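You operate a simulated robot arm through the tools that you are given. There is no shell and no other tool. Be economical: measure what you need, move in short steps, check, and stop when the job is done.

Carry out the task below with a simulated robot arm. There is one attempt and no reset: what you move stays moved.

## Task
Take the green stub on the top of the orange edged bench and put it away on the top of the corner bench. Take the small green box and put it on the top of the shelf end of the long bench. Fetch the scoop and set it on the upper shelf of the core bench. Close the second drawer from the top of the rock cabinet. Put the grey rock marked "95" from the top of the corner bench on the grey rimmed disc and the grey rock marked "57" on top of the white large bottle. Put the green banded beaker in the inside of the basin. Open the counter flap. Any order will do. Set down upright: grey rock, green banded beaker.

It is judged by the outcome, as a careful person would: the job done as asked, and still so three seconds after it is handed in. It fails if anything else is knocked over, pushed out of place, dropped, spilled or broken.

## Robot
A 7-joint arm with a fingered hand on a trunk, on a base that drives. Base frame: it is fixed to the floor where the robot stands at the start and does not move with it; the origin is under the middle of the robot, x ahead of it, y to its left, z up; the surface under the hand at the start is at about z = 760. Lengths are in mm, angles in rad, forces in N, time in s.
With the tool pointing down near the work surface it reaches from about 260 to 820 mm from the robot's upright axis, wherever it stands. Its first joint turns from -2.496 to 2.496 rad. Places, roughly: counter flap [100, 3900, 800]; green banded beaker (7x7x8 cm) [100, -3000, 800]; green stub [1000, 0, 750]; grey rimmed disc [-750, -2750, 750]; grey rock [-500, -3000, 750]; inside of the basin [1700, -100, 600]; large bottle (9x9x15 cm) [-700, -3300, 800]; scoop (16x6x4 cm) [700, 2300, 800]; second drawer of the rock cabinet [-1800, 3100, 600]; small green box [1750, 250, 750]; top of the corner bench [-400, -2900, 800]; top of the shelf end of the long bench [3000, 2800, 800]; upper shelf of the core bench [-600, 3800, 400]. Payload 3 kg.
The TCP is the grasp point between the finger pads, 26 mm short of the fingertips. In the tool frame z runs along the fingers and y along their closing line. Largest opening 148 mm; the body of the gripper starts 73 mm behind the TCP. The gripper is a hand of 3 fingers: y runs from the thumb to the fingers, the wrist lies at [0, 0, -229] in the tool frame, and closing takes about 1.5 s.
Orientation is that of the tool frame in the base frame, as [roll, pitch, yaw] about the fixed x, y, z axes, in that order (R = Rz(yaw) Ry(pitch) Rx(roll)). With the fingers straight down and closing along the base's y, the tool's x points along the base's -x, its y along +y and its z along -z.

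## Interface
- The arm moves only by the tool apply_moves. Its arguments are lists of equal length, an entry for each row: "linear": the shift along the tool's x, y, z in units of 200 mm (1.0 is 200 mm), a list of three; "angular": the turn, a rotation vector about the tool's x, y, z in units of 90 degrees (1.0 is 90 degrees), a list of three; "gripper": the gripper command, from -1 (shut) to 1 (fully open), values between in proportion. In form: {"linear": [[tx, ty, tz], ...], "angular": [[rx, ry, rz], ...], "gripper": [gripper, ...]}. A call has 1 to 12 rows; each row is the pose to reach, as a shift and turn from the pose commanded when the call began, along the tool's axes at that moment. A call with a number of a shift or a turn outside -1 to 1 is refused whole. Each row takes 0.2 s and may step no farther than 50 mm and 0.15 rad from the row before; otherwise, or with a gripper value out of range, the whole call is refused. A pose out of reach is approached as far as the arm can. The call stops where the force on the tool passes 40 N (or 10 N more than at its start, if that is more) or the arm is blocked; 0.2 s more then pass. Each finger travels about 153 mm/s and halts on what it meets, pressing with about 34 N; the grip force reading is that of the motor and also rises with nothing between the fingers. The clock runs only during rows and for 0.2 s after the last one: add rows that repeat a pose to give the fingers time. The reply holds the time, the measured pose of the TCP, the force on the tool along the base axes, the opening and the grip force, in the units named above and with some noise, with the torque about the TCP (base axes, N m) and any sound that the robot's microphone picked up.
- Cameras (640 x 400 px; columns grow to the right, rows downward): "scene" is now at [162.6, -16.7, 1829.4]; the picture's right is [-0.10, -1.00, 0.00], its down [-0.73, 0.07, -0.68] and it looks along [0.67, -0.07, -0.74] (base axes); focal length 292 px, centre (320, 200). "wrist" rides on the gripper at [68, -39, -90] in the tool frame; the picture's right is [0.50, 0.87, 0.00], its down [-0.66, 0.38, -0.65] and it looks along [-0.57, 0.33, 0.76] (tool axes); focal length 222 px, centre (320, 200). There is no depth. A picture from a camera that has moved, and an enlarged one, comes with that camera's place and axes in the base frame and with its lens. The place of the scene camera against the robot may be out by one fixed shift of up to 12 mm in any direction.
- snapshot(camera): a new picture of that camera. No time passes.
- raise_lower(by): slides the trunk up (or, below 0, down) by that many mm; the arm and the scene camera ride with it, the base frame stays. It gives what a move gives, with no picture.
- base_move(legs): drives the robot by 1 to 6 legs, each [ahead, left, turn to the left] in mm, mm and rad, along the robot's own axes; the way and the turn of a leg run together, so that a leg with both is an arc; at most 1500 mm and 3.142 rad a leg. The arm and the cameras ride along, it lands a little off, and it stops where it bumps. It gives what a move gives.
- set_grasp(shape): the hand has 3 fingers and takes this shape, open, in about a second: jaw (thumb against the fingers, like two jaws); tri (thumb and two fingers); tip (a fingertip pinch); poke (one finger out to press); point (the index stretched); flat (the hand flat); cup (the hand cupped); fist (a fist). The gripper value then closes the fingers along that shape, each until it touches; the sizes above hold for jaw. It gives what a move gives, with no picture.
- turn_head(pan, tilt): turns the head with the scene camera to pan (to the left, within 1.501 rad either way) and tilt (down, from -0.506 to 1.204), counted from straight ahead of the robot. It gives what a move gives.
- zoom(camera, box): a new picture of the part [left, top, right, bottom] of that camera's present view, enlarged. No time passes.
- job_done(): hands the job in; it is judged then, once.

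Go step by step. Nothing tells you exact positions but the pictures and the camera data: compare them with the known pose of the tool, close in by small moves and look again before you grip or let go. The budget is 207 turns and 184 pictures, counting those below and the enlarged ones. Unless the task says otherwise, let go and move clear before handing in, and close with one line.

The tools are called after "Emit:" as name(argument=value, ...) on one line, values as JSON. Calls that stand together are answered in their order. apply_moves: Moves the arm, as the interface text tells. Its arguments: {"type":"object","properties":{"linear":{"type":"array"},"angular":{"type":"array"},"gripper":{"type":"array"}},"required":["linear","angular","gripper"]} The other tools are called the same way: raise_lower (by) slides the trunk up or down; set_grasp (shape) gives the hand a shape; base_move (legs) drives the base; turn_head (pan, tilt) turns the head that bears the scene camera; snapshot (camera) takes a picture; zoom (camera, box) takes an enlarged picture of a part of a camera's view; job_done () hands the job in.

At the start:

```text
time_s: 0.0
position: [751.5, 65.6, 1020.6]
ee_rot: [-3.141, -0.001, 3.14]
wrist_force: [-0.3, -0.3, 0.2]
moment: [0.02, 0.01, 0.01]
opening: 147.9
grasp_force: 0.0
shape: jaw
trunk travel left (down, up): [-759.0, 131.0]
robot x, y, heading: [-3.3, 0.0, 0.0]
head pan, tilt: [-0.096, 0.829]
```

scene: 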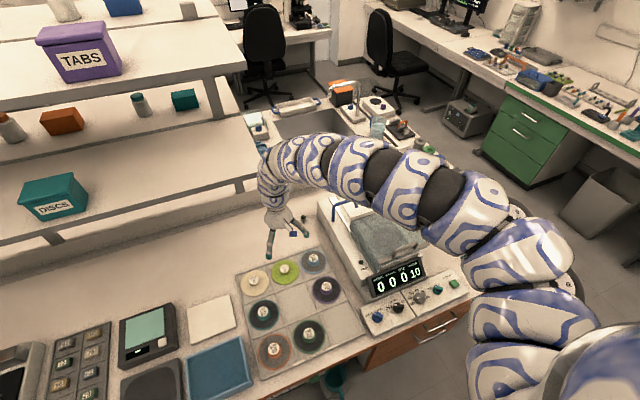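
wrist: 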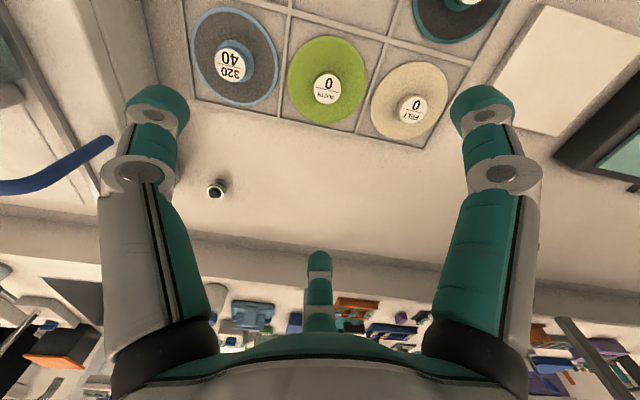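

I'm starting by looking closely at the bench in front for the green stub.

Emit:
zoom(camera="wrist", box=[120, 100, 320, 225])

Emit:
zoom(camera="scene", box=[220, 80, 480, 242])

```text
3.20 times, centred on (220, 162) of wrist
camera zoom: at [684.6, 27.3, 1111.5], right [-0.5, 0.87, 0.0], down [0.66, 0.38, 0.65], along [0.57, 0.33, -0.76], focal length 711 px, centre (640, 320)
```

zoom: 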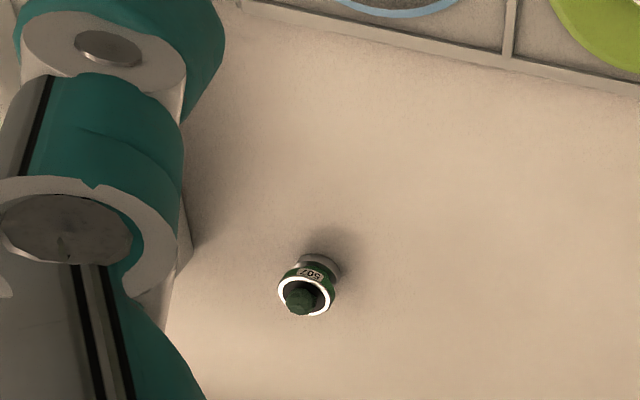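

```text
2.46 times, centred on (350, 161) of scene
camera zoom: at [162.6, -16.7, 1829.4], right [-0.1, -1.0, 0.0], down [-0.73, 0.07, -0.68], along [0.67, -0.07, -0.74], focal length 720 px, centre (246, 296)
```

zoom: 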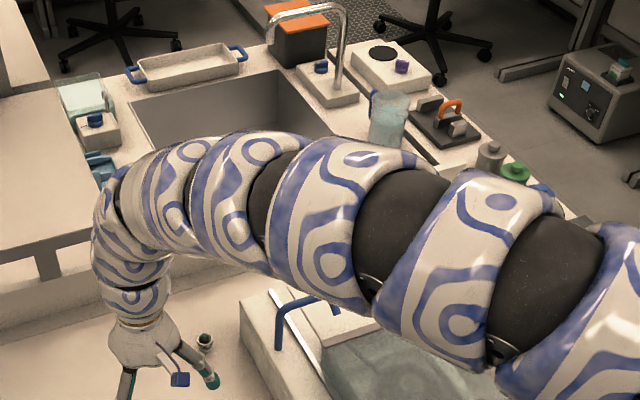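

The green stub stands near [1015, -15]. I need to know how close the base can get, so I look around.

Emit:
turn_head(pan=0.0, tilt=1.204)

Emit:
snapshot(camera="scene")

Emit:
turn_head(pan=1.2, tilt=0.5)

Emit:
snapshot(camera="scene")

Emit:
turn_head(pan=-1.2, tilt=0.5)

Emit:
snapshot(camera="scene")

Emit:
turn_head(pan=0.0, tilt=0.4)

Emit:
snapshot(camera="scene")

```text
time_s: 0.8
position: [750.1, 65.9, 1021.2]
ee_rot: [3.141, 0.001, -3.141]
wrist_force: [-0.1, -0.5, 0.0]
moment: [-0.03, 0.02, -0.01]
opening: 148.3
grasp_force: 0.1
shape: jaw
trunk travel left (down, up): [-759.0, 131.0]
robot x, y, heading: [4.6, -0.1, 0.002]
head pan, tilt: [0.0, 1.201]
```

```text
179 pictures are left
camera scene: at [139.6, -9.1, 1804.0], right [0.0, -1.0, 0.0], down [-0.93, 0.0, -0.36], along [0.36, 0.0, -0.93], focal length 292 px, centre (320, 200)
```

scene: 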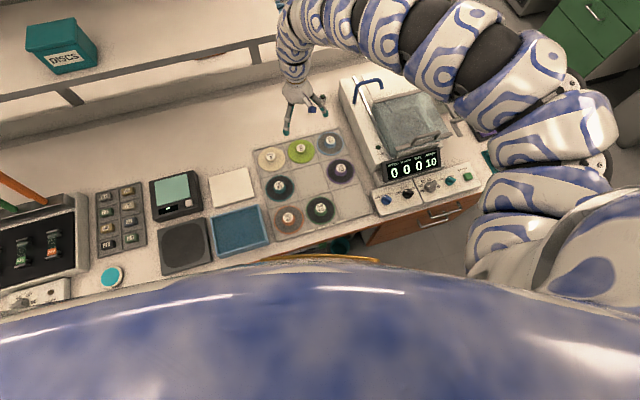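

```text
time_s: 2.2
position: [749.4, 65.7, 1020.3]
ee_rot: [-3.14, 0.0, 3.141]
wrist_force: [-0.7, 0.0, 0.4]
moment: [-0.01, -0.03, -0.01]
opening: 147.7
grasp_force: 0.1
shape: jaw
trunk travel left (down, up): [-759.0, 131.0]
robot x, y, heading: [0.3, -2.0, 0.0]
head pan, tilt: [1.201, 0.499]
```

```text
178 pictures are left
camera scene: at [116.6, 75.7, 1857.6], right [0.93, -0.36, 0.0], down [-0.17, -0.45, -0.88], along [0.32, 0.82, -0.48], focal length 292 px, centre (320, 200)
```

scene: 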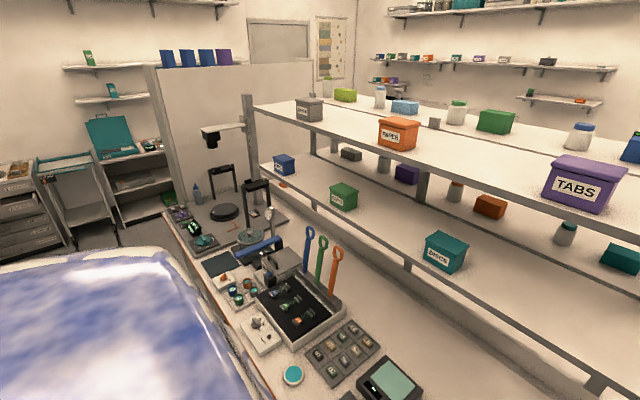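

```text
time_s: 4.5
position: [751.5, 66.5, 1020.9]
ee_rot: [3.141, 0.003, 3.141]
wrist_force: [0.2, -0.7, 1.0]
moment: [-0.01, -0.02, -0.04]
opening: 147.9
grasp_force: 0.0
shape: jaw
trunk travel left (down, up): [-759.0, 131.0]
robot x, y, heading: [-0.8, 0.5, 0.002]
head pan, tilt: [-1.201, 0.499]
```

```text
177 pictures are left
camera scene: at [116.6, -93.9, 1857.6], right [-0.93, -0.36, 0.0], down [-0.17, 0.45, -0.88], along [0.32, -0.82, -0.48], focal length 292 px, centre (320, 200)
```

scene: 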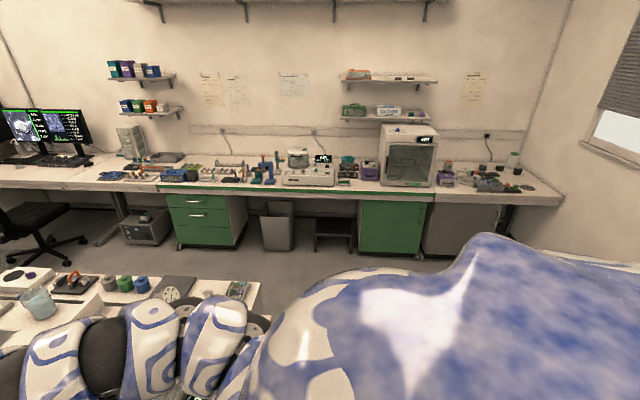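

```text
time_s: 5.8
position: [751.7, 65.3, 1020.4]
ee_rot: [3.142, 0.0, -3.14]
wrist_force: [0.1, -0.6, 0.3]
moment: [0.0, -0.05, 0.02]
opening: 147.8
grasp_force: 0.1
shape: jaw
trunk travel left (down, up): [-759.0, 131.0]
robot x, y, heading: [1.0, 0.9, 0.001]
head pan, tilt: [0.0, 0.4]
```

```text
176 pictures are left
camera scene: at [176.3, -9.2, 1866.8], right [0.0, -1.0, 0.0], down [-0.39, 0.0, -0.92], along [0.92, 0.0, -0.39], focal length 292 px, centre (320, 200)
```

scene: 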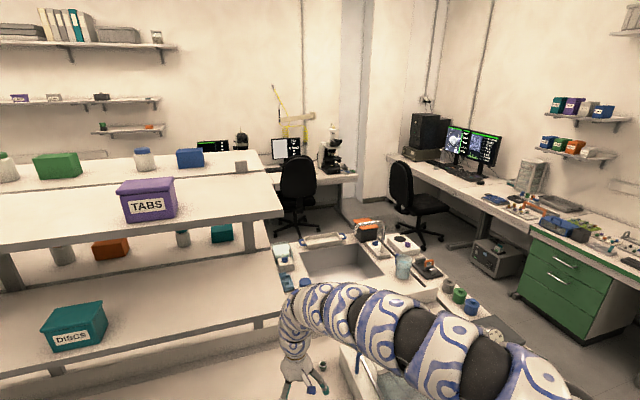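

The stub is about 1 m away, so I nudge the base towards the bench and then reach with a tilted hand.

Emit:
base_move(legs=[[50, -60, 0]])

Emit:
turn_head(pan=-0.3, tilt=1.0)

Emit:
snapshot(camera="scene")

```text
time_s: 6.9
position: [800.7, 4.9, 1019.5]
ee_rot: [-3.141, -0.001, 3.14]
wrist_force: [-0.1, -0.6, 0.7]
moment: [0.01, 0.05, -0.01]
opening: 148.0
grasp_force: 0.0
shape: jaw
trunk travel left (down, up): [-759.0, 131.0]
robot x, y, heading: [50.5, -58.5, 0.0]
head pan, tilt: [0.0, 0.4]
```

```text
time_s: 7.9
position: [801.0, 4.9, 1021.3]
ee_rot: [3.142, 0.0, 3.139]
wrist_force: [0.4, -0.3, 0.5]
moment: [0.01, -0.01, -0.02]
opening: 148.0
grasp_force: 0.1
shape: jaw
trunk travel left (down, up): [-759.0, 131.0]
robot x, y, heading: [47.7, -64.1, -0.002]
head pan, tilt: [-0.3, 1.0]
```

```text
175 pictures are left
camera scene: at [199.9, -89.8, 1816.6], right [-0.3, -0.96, 0.0], down [-0.8, 0.25, -0.54], along [0.52, -0.16, -0.84], focal length 292 px, centre (320, 200)
```

scene: 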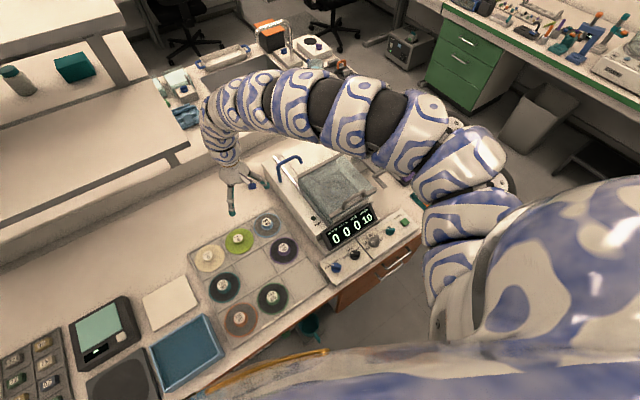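

No bump; moving a bit closer still.

Emit:
base_move(legs=[[70, -40, 0]])

```text
time_s: 8.9
position: [846.5, -21.7, 1020.2]
ee_rot: [3.141, -0.001, 3.138]
wrist_force: [-0.4, 0.4, -0.4]
moment: [-0.01, -0.01, 0.0]
opening: 147.7
grasp_force: 0.0
shape: jaw
trunk travel left (down, up): [-759.0, 131.0]
robot x, y, heading: [94.4, -84.0, 0.003]
head pan, tilt: [-0.3, 1.0]
stopped in leg 1: the robot was blocked; the commanded pose is now the measured one
```

Blocked about 920 mm from the stub. I tilt the hand forward while still high, then look through the wrist.

Emit:
apply_moves(linear=[[0, 0, 0], [0, 0, 0], [-0.05, 0, 0], [-0.1, 0, 0.1], [-0.15, 0, 0.2], [-0.2, 0, 0.3], [-0.2, 0, 0.3]], angular=[[0, -0.08, 0], [0, -0.16, 0], [0, -0.24, 0], [0, -0.32, 0], [0, -0.4, 0], [0, -0.48, 0], [0, -0.48, 0]], gripper=[1, 1, 1, 1, 1, 1, 1])

Emit:
snapshot(camera="wrist")

Emit:
snapshot(camera="scene")

```text
time_s: 10.5
position: [921.6, -5.5, 934.0]
ee_rot: [3.137, 0.749, 3.124]
wrist_force: [0.2, 1.4, 0.6]
moment: [-0.1, 0.09, -0.03]
opening: 147.9
grasp_force: 0.0
shape: jaw
out of reach, approached as far as the arm can: row 1, 2, 3, 4, 5, 6, 7
trunk travel left (down, up): [-759.0, 131.0]
robot x, y, heading: [94.9, -86.4, -0.001]
head pan, tilt: [-0.3, 1.0]
```

```text
174 pictures are left
camera wrist: at [811.4, -43.2, 953.6], right [-0.35, 0.87, -0.34], down [0.04, 0.37, 0.93], along [0.93, 0.31, -0.17], focal length 222 px, centre (320, 200)
```

wrist: 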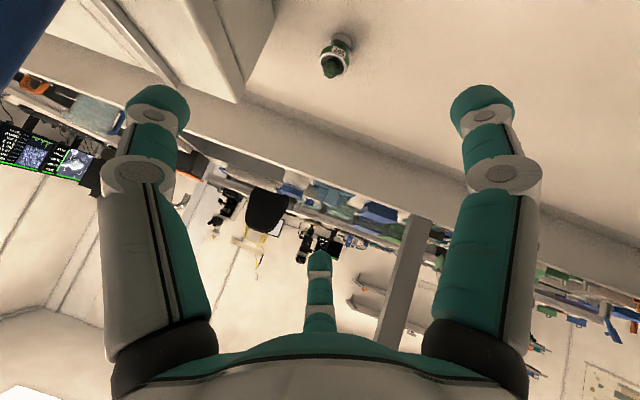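

```text
173 pictures are left
camera scene: at [244.8, -114.9, 1816.5], right [-0.3, -0.96, 0.0], down [-0.8, 0.25, -0.54], along [0.52, -0.16, -0.84], focal length 292 px, centre (320, 200)
```

scene: 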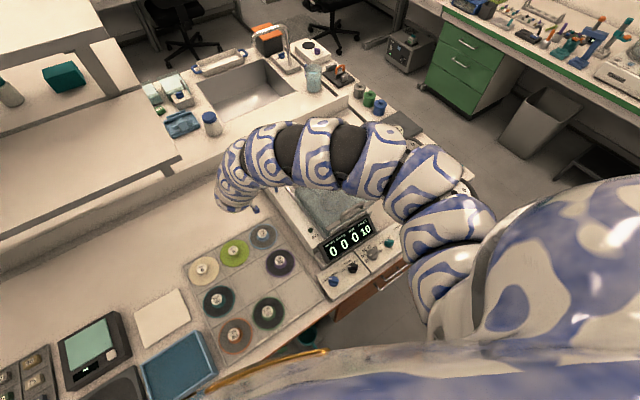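

I need to understand the finger geometry, so I half close the hand in the air and look.

Emit:
apply_moves(linear=[[0, 0, 0], [0, 0, 0], [0, 0, 0], [0, 0, 0]], angular=[[0, 0, 0], [0, 0, 0], [0, 0, 0], [0, 0, 0]], gripper=[-0.4, -0.4, -0.4, -0.4])

Emit:
snapshot(camera="wrist")

```text
time_s: 11.5
position: [922.8, -6.0, 934.1]
ee_rot: [-3.139, 0.753, 3.139]
wrist_force: [0.3, 0.6, -0.7]
moment: [0.0, 0.02, 0.01]
opening: 44.8
grasp_force: 0.1
shape: jaw
trunk travel left (down, up): [-759.0, 131.0]
robot x, y, heading: [98.1, -84.5, 0.003]
head pan, tilt: [-0.3, 1.0]
```

```text
172 pictures are left
camera wrist: at [813.1, -44.0, 954.5], right [-0.36, 0.87, -0.34], down [0.03, 0.38, 0.92], along [0.93, 0.32, -0.17], focal length 222 px, centre (320, 200)
```

wrist: 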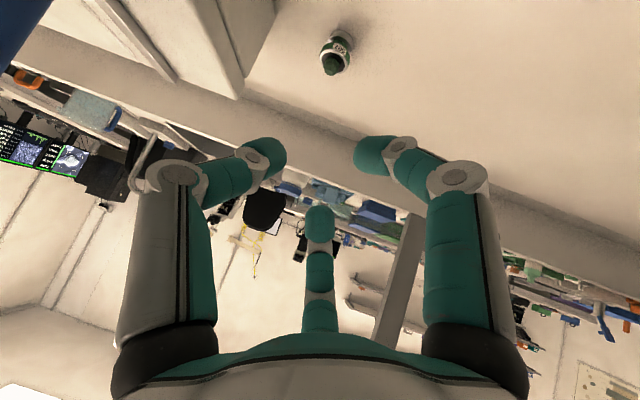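

The fingers close concentrically on the picture centre. I zoom on the stub to judge its height.

Emit:
zoom(camera="wrist", box=[285, 20, 385, 83])

```text
6.35 times, centred on (335, 52) of wrist
camera zoom: at [813.1, -44.0, 954.5], right [-0.36, 0.87, -0.34], down [0.03, 0.38, 0.92], along [0.93, 0.32, -0.17], focal length 1410 px, centre (225, 1143)
```

zoom: 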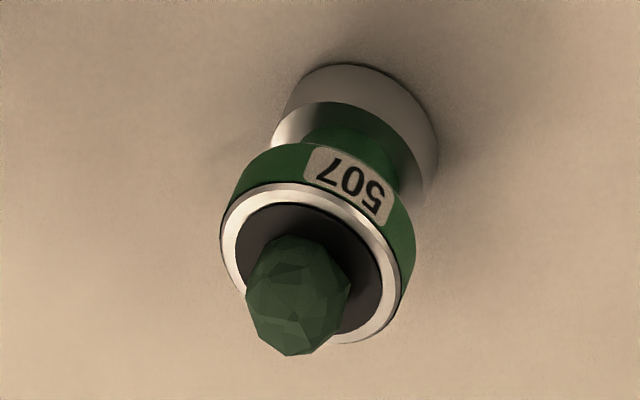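

The stub is about 28 mm tall with a crystal on top. I reduce the tilt to about 30 degrees and move to a pre-grasp position on its axis.

Emit:
apply_moves(linear=[[0.04, -0.015, 0.13], [0.07, -0.03, 0.26], [0.11, -0.045, 0.396], [0.11, -0.045, 0.396]], angular=[[0, 0.05, 0], [0, 0.1, 0], [0, 0.148, 0], [0, 0.148, 0]], gripper=[-0.1, -0.1, -0.1, -0.1])

Emit:
snapshot(camera="wrist")

```text
time_s: 12.5
position: [957.7, -15.8, 864.0]
ee_rot: [-3.141, 0.52, 3.141]
wrist_force: [0.4, 0.5, -0.7]
moment: [0.02, -0.02, 0.02]
opening: 66.1
grasp_force: 0.1
shape: jaw
trunk travel left (down, up): [-759.0, 131.0]
robot x, y, heading: [97.3, -85.9, -0.002]
head pan, tilt: [-0.3, 1.0]
```

```text
170 pictures are left
camera wrist: at [854.9, -53.7, 909.3], right [-0.43, 0.87, -0.25], down [0.24, 0.38, 0.89], along [0.87, 0.33, -0.38], focal length 222 px, centre (320, 200)
```

wrist: 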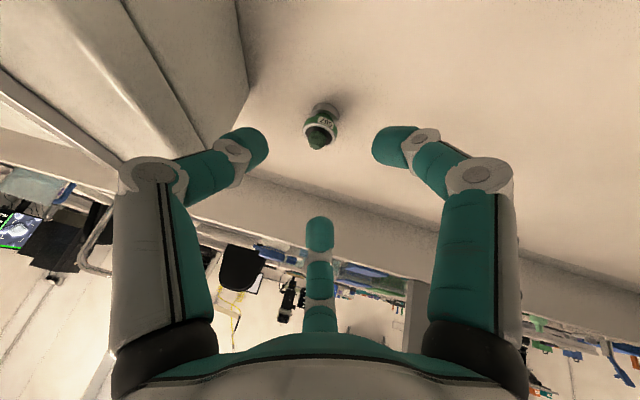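

Reachable. I reduce the tilt slightly and roll the hand so that no finger sits lowest, keeping clear of the bench.

Emit:
apply_moves(linear=[[-0.027, 0.01, 0.113], [-0.027, 0.01, 0.113]], angular=[[0, 0.064, 0], [0, 0.064, 0]], gripper=[-0.2, -0.2])

Emit:
apply_moves(linear=[[0, 0, 0], [0, 0, 0], [0, 0, 0], [0, 0, 0], [0, 0, 0]], angular=[[0, 0, 0.085], [0, 0, 0.17], [0, 0, 0.255], [0, 0, 0.333], [0, 0, 0.333]], gripper=[-0.3, -0.3, -0.3, -0.3, -0.3])

Emit:
snapshot(camera="wrist")

```text
time_s: 13.1
position: [971.4, -11.0, 846.6]
ee_rot: [-3.138, 0.42, 3.141]
wrist_force: [-0.1, 0.6, 0.2]
moment: [0.02, 0.0, -0.03]
opening: 59.4
grasp_force: 0.1
shape: jaw
out of reach, approached as far as the arm can: row 1
trunk travel left (down, up): [-759.0, 131.0]
robot x, y, heading: [97.3, -83.6, 0.0]
head pan, tilt: [-0.3, 1.0]
```

```text
time_s: 14.3
position: [971.8, -9.0, 846.6]
ee_rot: [2.92, 0.362, 2.576]
wrist_force: [-0.3, -0.2, -0.2]
moment: [0.02, -0.01, 0.02]
opening: 52.3
grasp_force: 0.1
shape: jaw
trunk travel left (down, up): [-759.0, 131.0]
robot x, y, heading: [96.5, -85.0, 0.001]
head pan, tilt: [-0.3, 1.0]
```

```text
169 pictures are left
camera wrist: at [864.9, -8.9, 898.2], right [0.0, 1.0, 0.0], down [0.42, 0.0, 0.91], along [0.91, 0.0, -0.42], focal length 222 px, centre (320, 200)
```

wrist: 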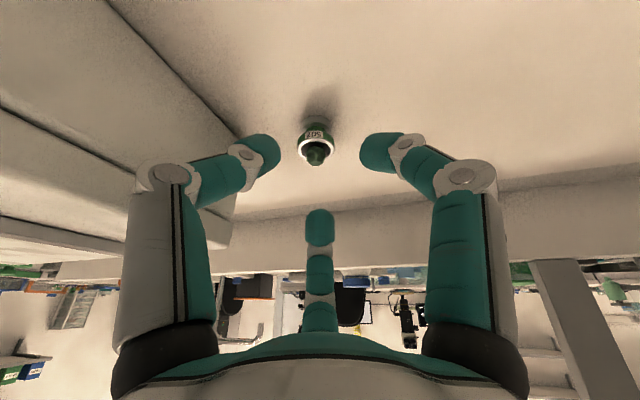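

The stub is well centred. I go in along the tool axis.

Emit:
apply_moves(linear=[[-0.01, 0, 0.12], [-0.018, 0, 0.22], [-0.02, 0, 0.3], [-0.02, 0, 0.3]], angular=[[0, 0, 0], [0, 0, 0], [0, 0, 0], [0, 0, 0]], gripper=[-0.35, -0.35, -0.38, -0.38])

Emit:
snapshot(camera="wrist")

```text
time_s: 15.3
position: [990.5, -9.7, 810.3]
ee_rot: [2.921, 0.359, 2.578]
wrist_force: [0.0, 0.4, -0.2]
moment: [0.01, -0.02, -0.01]
opening: 46.2
grasp_force: 0.0
shape: jaw
out of reach, approached as far as the arm can: row 3, 4
trunk travel left (down, up): [-759.0, 131.0]
robot x, y, heading: [97.9, -90.0, 0.002]
head pan, tilt: [-0.3, 1.0]
```

```text
168 pictures are left
camera wrist: at [883.6, -10.4, 860.8], right [0.0, 1.0, 0.0], down [0.42, 0.0, 0.91], along [0.91, 0.0, -0.42], focal length 222 px, centre (320, 200)
```

wrist: 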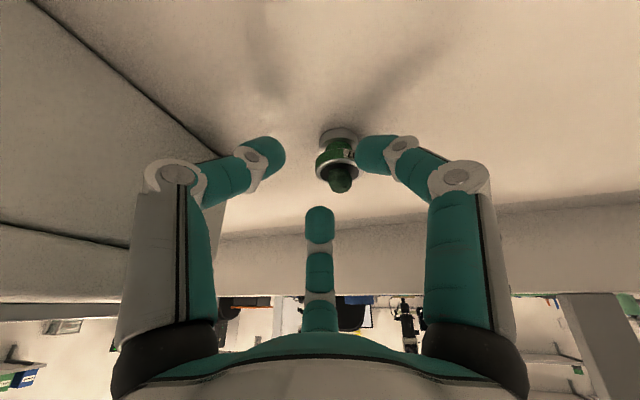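

The reach limit left the hand 17 mm high and the stub sits a bit to the +y side. I shift sideways, then I'll use the trunk to go down.

Emit:
apply_moves(linear=[[0.0225, 0.039, -0.08], [0.0225, 0.039, -0.08]], angular=[[0, 0, 0], [0, 0, 0]], gripper=[-0.3, -0.3])

Emit:
zoom(camera="wrist", box=[220, 90, 420, 215])

```text
time_s: 15.9
position: [983.4, -2.1, 823.5]
ee_rot: [2.924, 0.36, 2.578]
wrist_force: [-0.3, 0.5, -0.1]
moment: [-0.06, 0.0, -0.02]
opening: 51.8
grasp_force: 0.1
shape: jaw
trunk travel left (down, up): [-759.0, 131.0]
robot x, y, heading: [93.1, -85.2, 0.001]
head pan, tilt: [-0.3, 1.0]
```

```text
3.20 times, centred on (320, 152) of wrist
camera zoom: at [876.6, -1.2, 875.4], right [0.0, 1.0, 0.0], down [0.42, 0.0, 0.91], along [0.91, 0.0, -0.42], focal length 711 px, centre (320, 352)
```

zoom: 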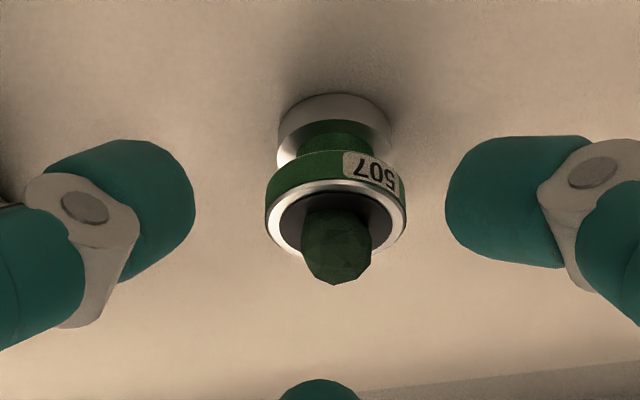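

Now lower with the trunk and finish the approach.

Emit:
raise_lower(by=-25)

Emit:
apply_moves(linear=[[-0.03, 0.04, 0.05], [-0.03, 0.04, 0.05]], angular=[[0, 0, 0], [0, 0, 0]], gripper=[-0.3, -0.3])

Emit:
zoom(camera="wrist", box=[220, 90, 420, 215])

```text
time_s: 16.6
position: [982.9, -1.2, 799.2]
ee_rot: [2.922, 0.36, 2.576]
wrist_force: [0.2, 0.9, -0.5]
moment: [0.01, -0.02, 0.02]
opening: 52.0
grasp_force: 0.1
shape: jaw
trunk travel left (down, up): [-734.0, 156.0]
robot x, y, heading: [97.3, -84.1, 0.005]
head pan, tilt: [-0.3, 1.0]
```

```text
time_s: 17.2
position: [991.7, 1.3, 796.4]
ee_rot: [2.921, 0.362, 2.575]
wrist_force: [0.3, -0.8, -0.1]
moment: [0.01, 0.0, 0.03]
opening: 51.9
grasp_force: 0.1
shape: jaw
out of reach, approached as far as the arm can: row 1, 2
trunk travel left (down, up): [-734.0, 156.0]
robot x, y, heading: [98.4, -84.8, -0.002]
head pan, tilt: [-0.3, 1.0]
```

```text
3.20 times, centred on (320, 152) of wrist
camera zoom: at [886.0, 2.1, 846.4], right [0.0, 1.0, 0.0], down [0.42, 0.0, 0.91], along [0.91, 0.0, -0.42], focal length 711 px, centre (320, 352)
```

zoom: 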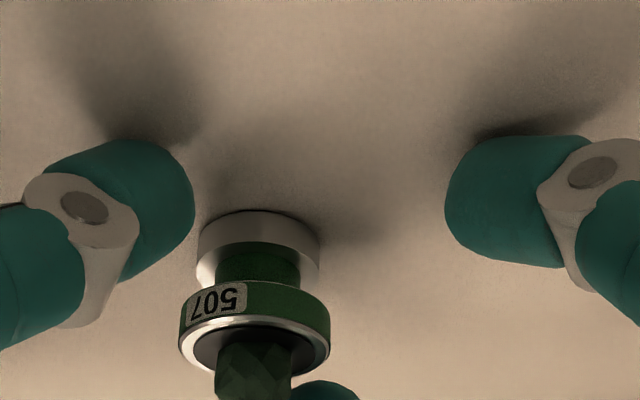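

The stub got nudged sideways but is still upright. I back off and recentre before closing.

Emit:
apply_moves(linear=[[0, 0, -0.1], [0, 0, -0.15], [-0.0275, -0.0476, -0.15], [-0.0275, -0.0476, -0.15]], angular=[[0, 0, 0], [0, 0, 0], [0, 0, 0], [0, 0, 0]], gripper=[-0.2, -0.2, -0.2, -0.2])

Emit:
zoom(camera="wrist", box=[200, 80, 440, 230])

```text
time_s: 18.2
position: [980.2, -10.0, 822.0]
ee_rot: [2.921, 0.363, 2.576]
wrist_force: [-0.1, 0.7, 0.2]
moment: [0.02, 0.05, 0.0]
opening: 59.1
grasp_force: 0.1
shape: jaw
trunk travel left (down, up): [-734.0, 156.0]
robot x, y, heading: [96.2, -84.4, -0.002]
head pan, tilt: [-0.3, 1.0]
```

```text
2.67 times, centred on (320, 155) of wrist
camera zoom: at [874.2, -10.2, 872.6], right [0.0, 1.0, 0.0], down [0.42, 0.0, 0.91], along [0.91, 0.0, -0.42], focal length 592 px, centre (320, 320)
```

zoom: 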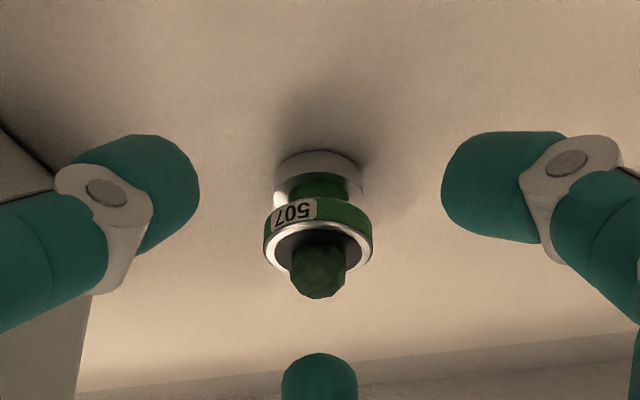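

Centred again. I add a little tilt for more reach, then finish with trunk and arm together.

Emit:
apply_moves(linear=[[-0.02, 0.015, 0.01], [-0.045, 0.033, 0.02], [-0.045, 0.033, 0.02]], angular=[[-0.016, -0.028, 0], [-0.032, -0.055, 0], [-0.032, -0.055, 0]], gripper=[-0.15, -0.15, -0.15])

Emit:
raise_lower(by=-13)

Emit:
zoom(camera="wrist", box=[200, 80, 440, 230])

```text
time_s: 19.0
position: [993.5, -8.1, 822.6]
ee_rot: [2.863, 0.446, 2.553]
wrist_force: [0.0, -0.1, -0.4]
moment: [-0.02, -0.01, 0.02]
opening: 62.4
grasp_force: 0.0
shape: jaw
trunk travel left (down, up): [-734.0, 156.0]
robot x, y, heading: [93.4, -87.4, -0.004]
head pan, tilt: [-0.3, 1.0]
```

```text
time_s: 19.6
position: [991.1, -7.3, 809.5]
ee_rot: [2.863, 0.445, 2.554]
wrist_force: [-0.3, 0.5, 0.4]
moment: [-0.01, 0.0, -0.02]
opening: 62.6
grasp_force: 0.0
shape: jaw
trunk travel left (down, up): [-721.0, 169.0]
robot x, y, heading: [93.5, -85.3, 0.001]
head pan, tilt: [-0.3, 1.0]
```

```text
2.67 times, centred on (320, 155) of wrist
camera zoom: at [881.4, -7.8, 849.7], right [0.0, 1.0, 0.0], down [0.33, 0.0, 0.94], along [0.94, 0.0, -0.33], focal length 592 px, centre (320, 320)
```

zoom: 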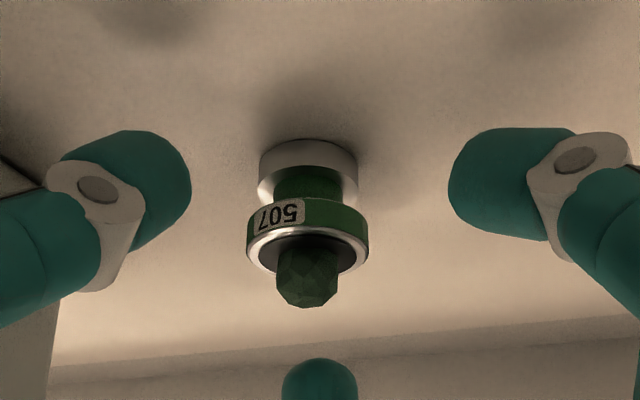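

Nearly centred; I go in 16 mm, narrowing a little, then close.

Emit:
apply_moves(linear=[[-0.0075, -0.013, 0.03], [-0.0075, -0.013, 0.08], [-0.0075, -0.013, 0.08], [-0.0075, -0.013, 0.08]], angular=[[0, 0, 0], [0, 0, 0], [0, 0, 0], [0, 0, 0]], gripper=[-0.3, -0.35, -0.35, -0.35])

Emit:
zoom(camera="wrist", box=[200, 80, 440, 230])

```text
time_s: 20.6
position: [999.2, -12.5, 793.7]
ee_rot: [2.863, 0.445, 2.554]
wrist_force: [0.0, -0.3, -0.8]
moment: [0.02, -0.02, 0.0]
opening: 48.4
grasp_force: 0.2
shape: jaw
trunk travel left (down, up): [-721.0, 169.0]
robot x, y, heading: [95.8, -85.2, -0.009]
head pan, tilt: [-0.3, 1.0]
```

```text
2.67 times, centred on (320, 155) of wrist
camera zoom: at [888.6, -11.6, 834.9], right [0.0, 1.0, 0.0], down [0.33, 0.0, 0.94], along [0.94, 0.0, -0.33], focal length 592 px, centre (320, 320)
```

zoom: 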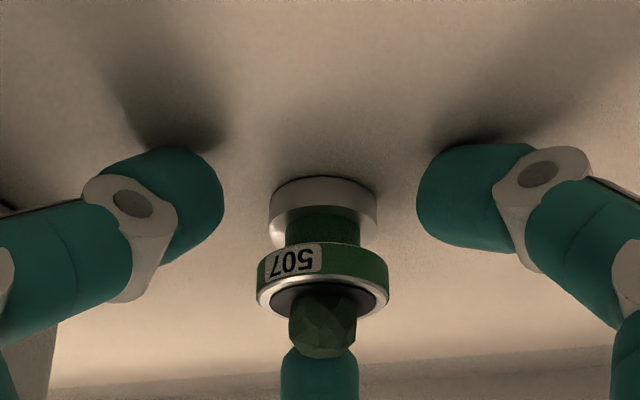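

Centred on the green head. Closing.

Emit:
apply_moves(linear=[[0, 0, 0], [0, 0, 0], [0, 0, 0], [0, 0, 0], [0, 0, 0], [0, 0, 0]], angular=[[0, 0, 0], [0, 0, 0], [0, 0, 0], [0, 0, 0], [0, 0, 0], [0, 0, 0]], gripper=[-0.6, -1, -1, -1, -1, -1])

Emit:
zoom(camera="wrist", box=[200, 80, 440, 230])

```text
time_s: 22.0
position: [999.9, -12.8, 796.2]
ee_rot: [2.863, 0.444, 2.553]
wrist_force: [-0.1, 1.0, 2.8]
moment: [0.06, -0.08, 0.03]
opening: 21.1
grasp_force: 34.1
shape: jaw
trunk travel left (down, up): [-721.0, 169.0]
robot x, y, heading: [94.6, -84.2, -0.004]
head pan, tilt: [-0.3, 1.0]
```

```text
2.67 times, centred on (320, 155) of wrist
camera zoom: at [888.6, -11.7, 835.2], right [0.0, 1.0, 0.0], down [0.33, 0.0, 0.94], along [0.94, 0.0, -0.33], focal length 592 px, centre (320, 320)
```

zoom: 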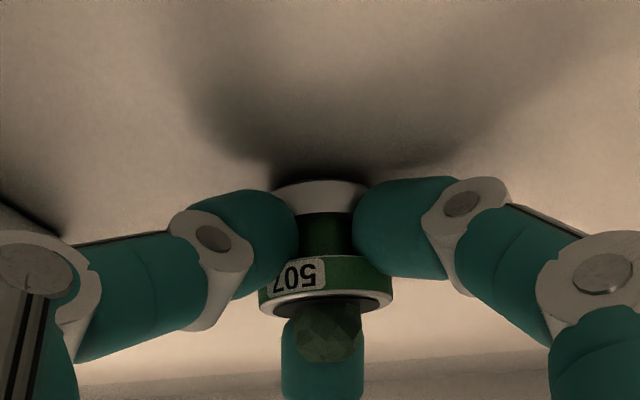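

Held at the waist. Lifting with the trunk and checking.

Emit:
raise_lower(by=169)

Emit:
snapshot(camera="wrist")

```text
time_s: 23.9
position: [999.9, -12.7, 963.9]
ee_rot: [2.86, 0.444, 2.553]
wrist_force: [0.0, 0.5, 0.1]
moment: [0.03, 0.01, 0.01]
opening: 21.4
grasp_force: 33.7
shape: jaw
trunk travel left (down, up): [-890.0, 0.0]
robot x, y, heading: [96.9, -83.3, -0.0]
head pan, tilt: [-0.3, 1.0]
```

```text
161 pictures are left
camera wrist: at [888.8, -11.7, 1003.6], right [0.0, 1.0, 0.0], down [0.33, 0.0, 0.94], along [0.94, 0.0, -0.33], focal length 222 px, centre (320, 200)
```

wrist: 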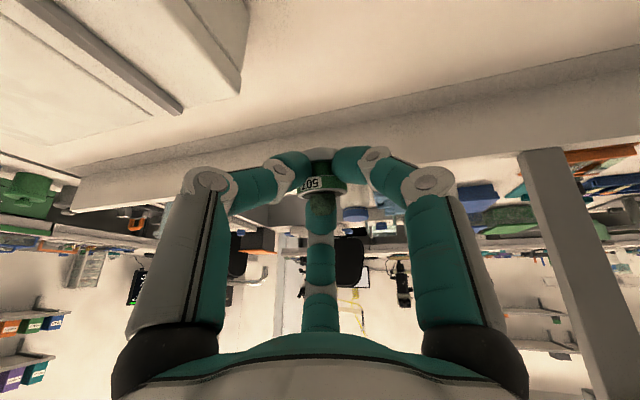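

Held firmly. I back away from the bench, bring the hand upright and closer, then turn right to face the corner bench.

Emit:
base_move(legs=[[-300, -50, 0]])

Emit:
apply_moves(linear=[[0.1, -0.05, -0.1], [0.25, -0.13, -0.25], [0.4, -0.2, -0.3], [0.55, -0.3, -0.35], [0.7, -0.4, -0.4], [0.85, -0.5, -0.4], [0.85, -0.5, -0.4]], angular=[[0.04, 0.07, 0], [0.08, 0.14, 0], [0.12, 0.21, 0], [0.165, 0.286, 0], [0.165, 0.286, 0], [0.165, 0.286, 0], [0.165, 0.286, 0]], gripper=[-1, -1, -1, -1, -1, -1, -1])

```text
time_s: 26.0
position: [691.6, -56.1, 963.9]
ee_rot: [2.861, 0.445, 2.562]
wrist_force: [-0.1, 0.3, -0.4]
moment: [0.0, 0.04, -0.01]
opening: 21.1
grasp_force: 34.2
shape: jaw
trunk travel left (down, up): [-890.0, 0.0]
robot x, y, heading: [-214.7, -135.3, 0.009]
head pan, tilt: [-0.3, 1.0]
```

```text
time_s: 27.6
position: [477.9, -58.5, 934.7]
ee_rot: [-3.14, 0.003, 2.625]
wrist_force: [-0.1, -0.1, -0.3]
moment: [0.02, 0.01, -0.04]
opening: 20.9
grasp_force: 34.1
shape: jaw
trunk travel left (down, up): [-890.0, 0.0]
robot x, y, heading: [-212.5, -137.8, 0.006]
head pan, tilt: [-0.3, 1.0]
```

Emit:
base_move(legs=[[0, 0, -1.57]])

Emit:
turn_head(pan=0, tilt=0.45)

Emit:
snapshot(camera="scene")

Emit:
turn_head(pan=-1.2, tilt=0.45)

Emit:
snapshot(camera="scene")

```text
time_s: 31.8
position: [-119.3, -826.1, 933.8]
ee_rot: [3.139, 0.002, 1.078]
wrist_force: [-0.6, -0.9, 0.7]
moment: [0.0, -0.02, 0.01]
opening: 20.8
grasp_force: 34.0
shape: jaw
trunk travel left (down, up): [-890.0, 0.0]
robot x, y, heading: [-213.9, -138.0, -1.54]
head pan, tilt: [-0.3, 1.0]
```

```text
time_s: 32.8
position: [-119.0, -827.1, 933.9]
ee_rot: [3.142, 0.001, 1.078]
wrist_force: [0.3, -0.1, 0.3]
moment: [-0.01, 0.0, 0.0]
opening: 20.9
grasp_force: 33.6
shape: jaw
trunk travel left (down, up): [-890.0, 0.0]
robot x, y, heading: [-215.0, -134.1, -1.541]
head pan, tilt: [0.0, 0.45]
```

```text
160 pictures are left
camera scene: at [-204.6, -317.6, 1992.8], right [-1.0, -0.03, 0.0], down [-0.01, 0.44, -0.9], along [0.03, -0.9, -0.44], focal length 292 px, centre (320, 200)
```

scene: 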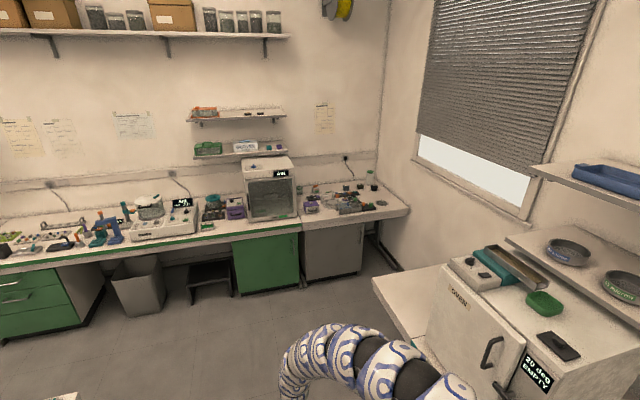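

```text
time_s: 34.2
position: [-120.4, -825.5, 934.1]
ee_rot: [3.141, 0.001, 1.078]
wrist_force: [0.4, 0.2, -0.6]
moment: [-0.03, 0.0, -0.06]
opening: 21.0
grasp_force: 33.3
shape: jaw
trunk travel left (down, up): [-890.0, 0.0]
robot x, y, heading: [-212.3, -137.3, -1.537]
head pan, tilt: [-1.201, 0.45]
```

```text
159 pictures are left
camera scene: at [-291.9, -261.5, 1992.9], right [-0.39, 0.92, 0.0], down [0.4, 0.17, -0.9], along [-0.83, -0.35, -0.44], focal length 292 px, centre (320, 200)
```

scene: 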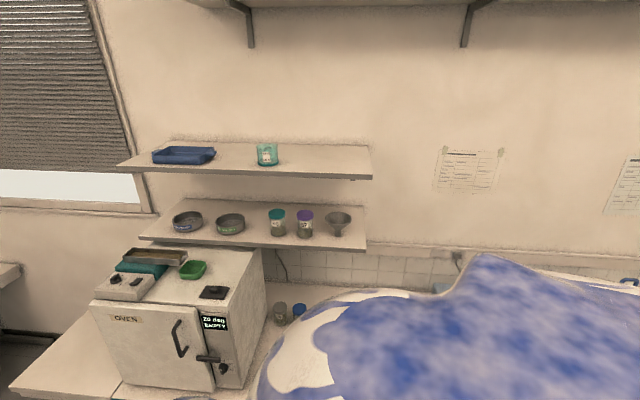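

The corner bench is ahead right, with its front edge roughly from [30,-2390] to [-890,-2600]. I drive towards it, keeping clear of the oven bench on the right.

Emit:
base_move(legs=[[1400, 100, 0], [0, 0, 0.25]])

Emit:
turn_head(pan=-0.4, tilt=0.6)

Emit:
snapshot(camera="scene")

```text
time_s: 42.0
position: [224.6, -2174.6, 935.2]
ee_rot: [3.141, 0.001, 1.348]
wrist_force: [-0.7, 0.1, -0.8]
moment: [-0.02, 0.01, 0.02]
opening: 20.6
grasp_force: 33.8
shape: jaw
trunk travel left (down, up): [-890.0, 0.0]
robot x, y, heading: [-49.6, -1532.9, -1.271]
head pan, tilt: [-1.201, 0.45]
```

```text
time_s: 43.1
position: [224.0, -2174.4, 933.9]
ee_rot: [-3.141, 0.001, 1.346]
wrist_force: [-0.3, -0.6, 0.6]
moment: [0.01, 0.02, -0.01]
opening: 20.9
grasp_force: 33.8
shape: jaw
trunk travel left (down, up): [-890.0, 0.0]
robot x, y, heading: [-51.9, -1534.2, -1.275]
head pan, tilt: [-0.4, 0.6]
```

```text
158 pictures are left
camera scene: at [-32.9, -1709.2, 1979.3], right [-0.99, 0.1, 0.0], down [0.06, 0.56, -0.83], along [-0.08, -0.82, -0.56], focal length 292 px, centre (320, 200)
```

scene: 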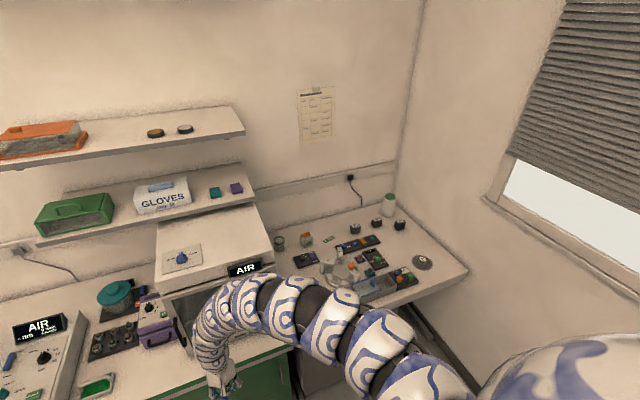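

I see the corner bench: white bottle with green cap near the corner, three dark rocks, a grey disc. I zoom in to identify.

Emit:
zoom(camera="scene", box=[260, 170, 480, 308])

Emit:
zoom(camera="scene", box=[20, 250, 240, 388])

```text
2.90 times, centred on (370, 239) of scene
camera zoom: at [-32.9, -1709.2, 1979.3], right [-0.99, 0.1, 0.0], down [0.06, 0.56, -0.83], along [-0.08, -0.82, -0.56], focal length 848 px, centre (175, 87)
```

zoom: 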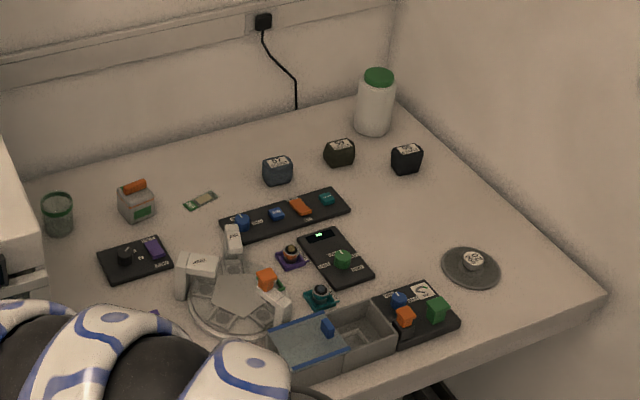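

```text
2.90 times, centred on (130, 319) of scene
camera zoom: at [-32.9, -1709.2, 1979.3], right [-0.99, 0.1, 0.0], down [0.06, 0.56, -0.83], along [-0.08, -0.82, -0.56], focal length 848 px, centre (871, -145)
```

zoom: 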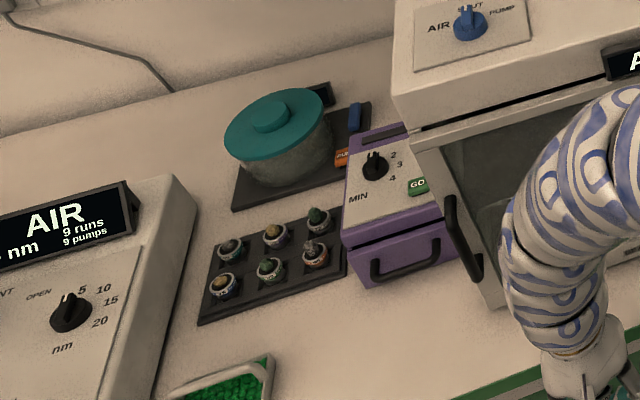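

I raise and pull the hand in, then turn and drive around the oven bench corner to stand before the corner bench.

Emit:
apply_moves(linear=[[0.0, 0.0, -0.2], [0.1, -0.06, -0.4], [0.25, -0.14, -0.5], [0.4, -0.23, -0.6], [0.6, -0.34, -0.6], [0.78, -0.45, -0.6], [0.955, -0.547, -0.6]], angular=[[0, 0, 0], [0, 0, 0], [0, 0, 0], [0, 0, 0], [0, 0, 0], [0, 0, 0], [0, 0, 0]], gripper=[-1, -1, -1, -1, -1, -1, -1])

Emit:
base_move(legs=[[0, 0, -0.625], [473, 57, 0], [400, -370, 0], [0, 0, 0.6]])

Emit:
turn_head(pan=0, tilt=0.8)

Emit:
snapshot(camera="scene")

```text
time_s: 44.8
position: [230.5, -2123.8, 1032.1]
ee_rot: [-3.139, 0.0, 1.348]
wrist_force: [0.6, -0.2, -0.5]
moment: [0.02, 0.02, -0.01]
opening: 20.5
grasp_force: 33.9
shape: jaw
out of reach, approached as far as the arm can: row 3, 4, 5, 6, 7
trunk travel left (down, up): [-890.0, 0.0]
robot x, y, heading: [-52.0, -1534.0, -1.275]
head pan, tilt: [-0.4, 0.6]
```

```text
time_s: 53.7
position: [-380.3, -2867.3, 1032.9]
ee_rot: [-3.139, 0.0, 1.296]
wrist_force: [-0.2, 0.0, -1.2]
moment: [0.01, 0.03, -0.03]
opening: 20.8
grasp_force: 34.3
shape: jaw
trunk travel left (down, up): [-890.0, 0.0]
robot x, y, heading: [-629.2, -2264.1, -1.325]
head pan, tilt: [-0.4, 0.6]
```

```text
time_s: 54.5
position: [-379.6, -2866.9, 1033.0]
ee_rot: [-3.14, 0.0, 1.298]
wrist_force: [0.3, 0.2, -0.2]
moment: [0.01, 0.03, -0.02]
opening: 20.3
grasp_force: 34.0
shape: jaw
trunk travel left (down, up): [-890.0, 0.0]
robot x, y, heading: [-631.4, -2266.8, -1.321]
head pan, tilt: [0.0, 0.799]
```

```text
155 pictures are left
camera scene: at [-587.7, -2430.0, 1962.5], right [-0.97, -0.25, 0.0], down [-0.18, 0.69, -0.7], along [0.17, -0.68, -0.72], focal length 292 px, centre (320, 200)
```

scene: 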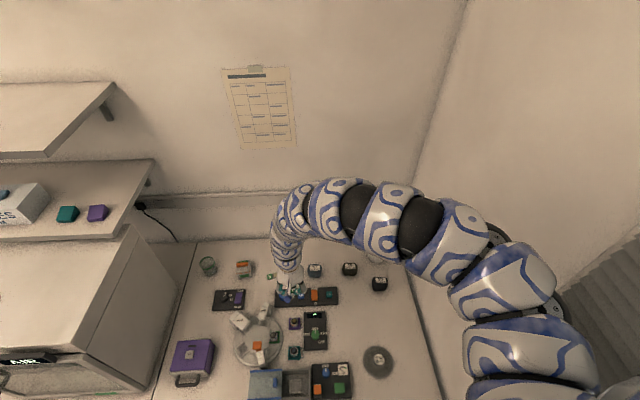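

Good position. I zoom to read the rocks.

Emit:
zoom(camera="scene", box=[180, 220, 420, 400])

Emit:
snapshot(camera="wrist")

Emit:
zoom(camera="scene", box=[290, 240, 410, 310])

```text
2.22 times, centred on (300, 310) of scene
camera zoom: at [-587.7, -2430.0, 1962.5], right [-0.97, -0.25, 0.0], down [-0.18, 0.69, -0.7], along [0.17, -0.68, -0.72], focal length 650 px, centre (364, -44)
```

zoom: 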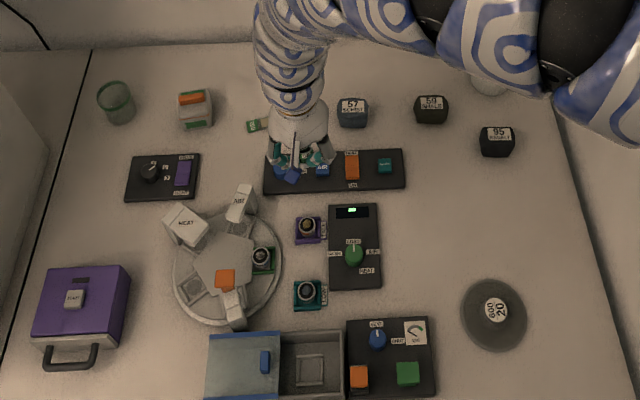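

```text
153 pictures are left
camera wrist: at [-397.8, -2790.7, 1122.9], right [0.97, 0.25, 0.0], down [0.19, -0.73, 0.65], along [0.16, -0.63, -0.76], focal length 222 px, centre (320, 200)
```

wrist: 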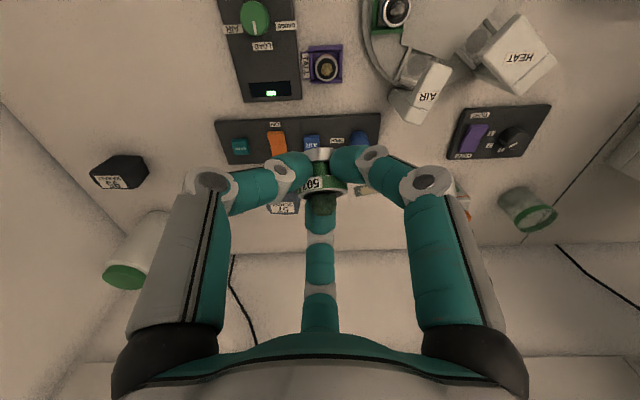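

```text
5.33 times, centred on (350, 275) of scene
camera zoom: at [-587.7, -2430.0, 1962.5], right [-0.97, -0.25, 0.0], down [-0.18, 0.69, -0.7], along [0.17, -0.68, -0.72], focal length 1560 px, centre (160, -200)
```

zoom: 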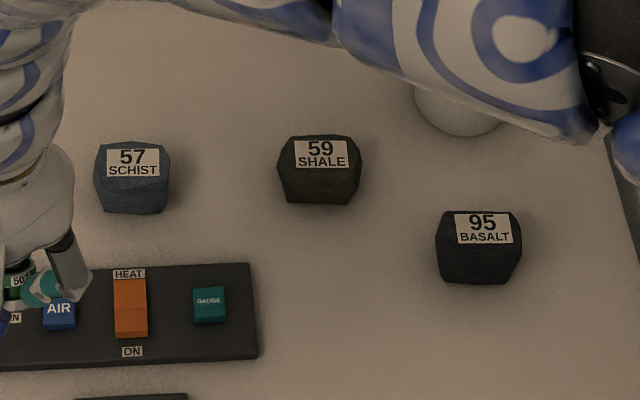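

I can read 57 SCHIST, 59 SHALE and 95 BASALT. First I set the stub on a free spot near [-590,-2890], restoring the tilt it was gripped with.

Emit:
apply_moves(linear=[[-0.08, -0.196, 0], [-0.16, -0.392, 0], [-0.24, -0.588, 0], [-0.32, -0.784, 0], [-0.393, -0.98, 0.05], [-0.393, -0.98, 0.25], [-0.393, -0.98, 0.45], [-0.393, -0.98, 0.6], [-0.393, -0.98, 0.6]], angular=[[-0.03, -0.06, 0], [-0.066, -0.12, 0], [-0.1, -0.18, 0], [-0.133, -0.23, 0], [-0.165, -0.286, 0], [-0.165, -0.286, 0], [-0.165, -0.286, 0], [-0.165, -0.286, 0], [-0.165, -0.286, 0]], gripper=[-1, -1, -1, -1, -1, -1, -1, -1, -1])

Emit:
snapshot(camera="wrist")

Emit:
snapshot(camera="scene")

```text
time_s: 56.5
position: [-481.6, -3132.6, 1121.5]
ee_rot: [2.866, 0.441, 1.236]
wrist_force: [-0.2, -0.1, 0.5]
moment: [0.0, 0.0, -0.02]
opening: 20.7
grasp_force: 34.0
shape: jaw
out of reach, approached as far as the arm can: row 1, 2, 3, 4, 5, 6, 7, 8, 9
trunk travel left (down, up): [-890.0, 0.0]
robot x, y, heading: [-630.3, -2264.8, -1.322]
head pan, tilt: [0.0, 0.799]
```

```text
151 pictures are left
camera wrist: at [-507.6, -3023.0, 1161.6], right [0.97, 0.25, 0.0], down [0.08, -0.33, 0.94], along [0.23, -0.91, -0.34], focal length 222 px, centre (320, 200)
```

wrist: 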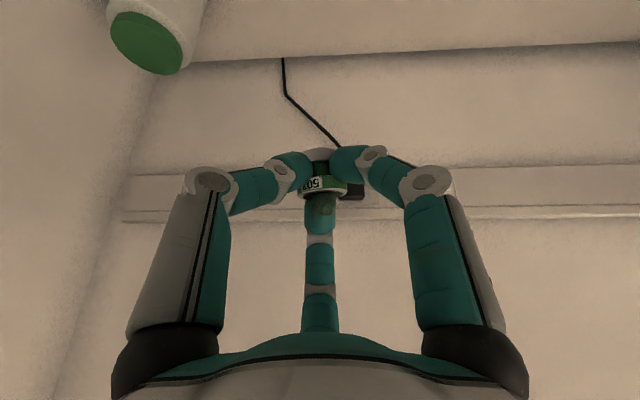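

```text
150 pictures are left
camera scene: at [-588.4, -2430.2, 1962.4], right [-0.97, -0.25, 0.0], down [-0.18, 0.69, -0.7], along [0.17, -0.68, -0.72], focal length 292 px, centre (320, 200)
```

scene: 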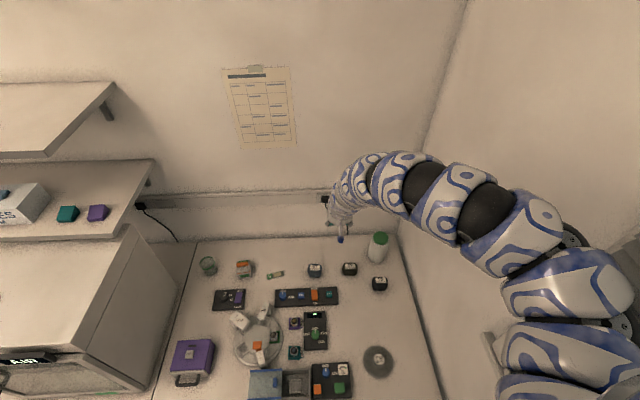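

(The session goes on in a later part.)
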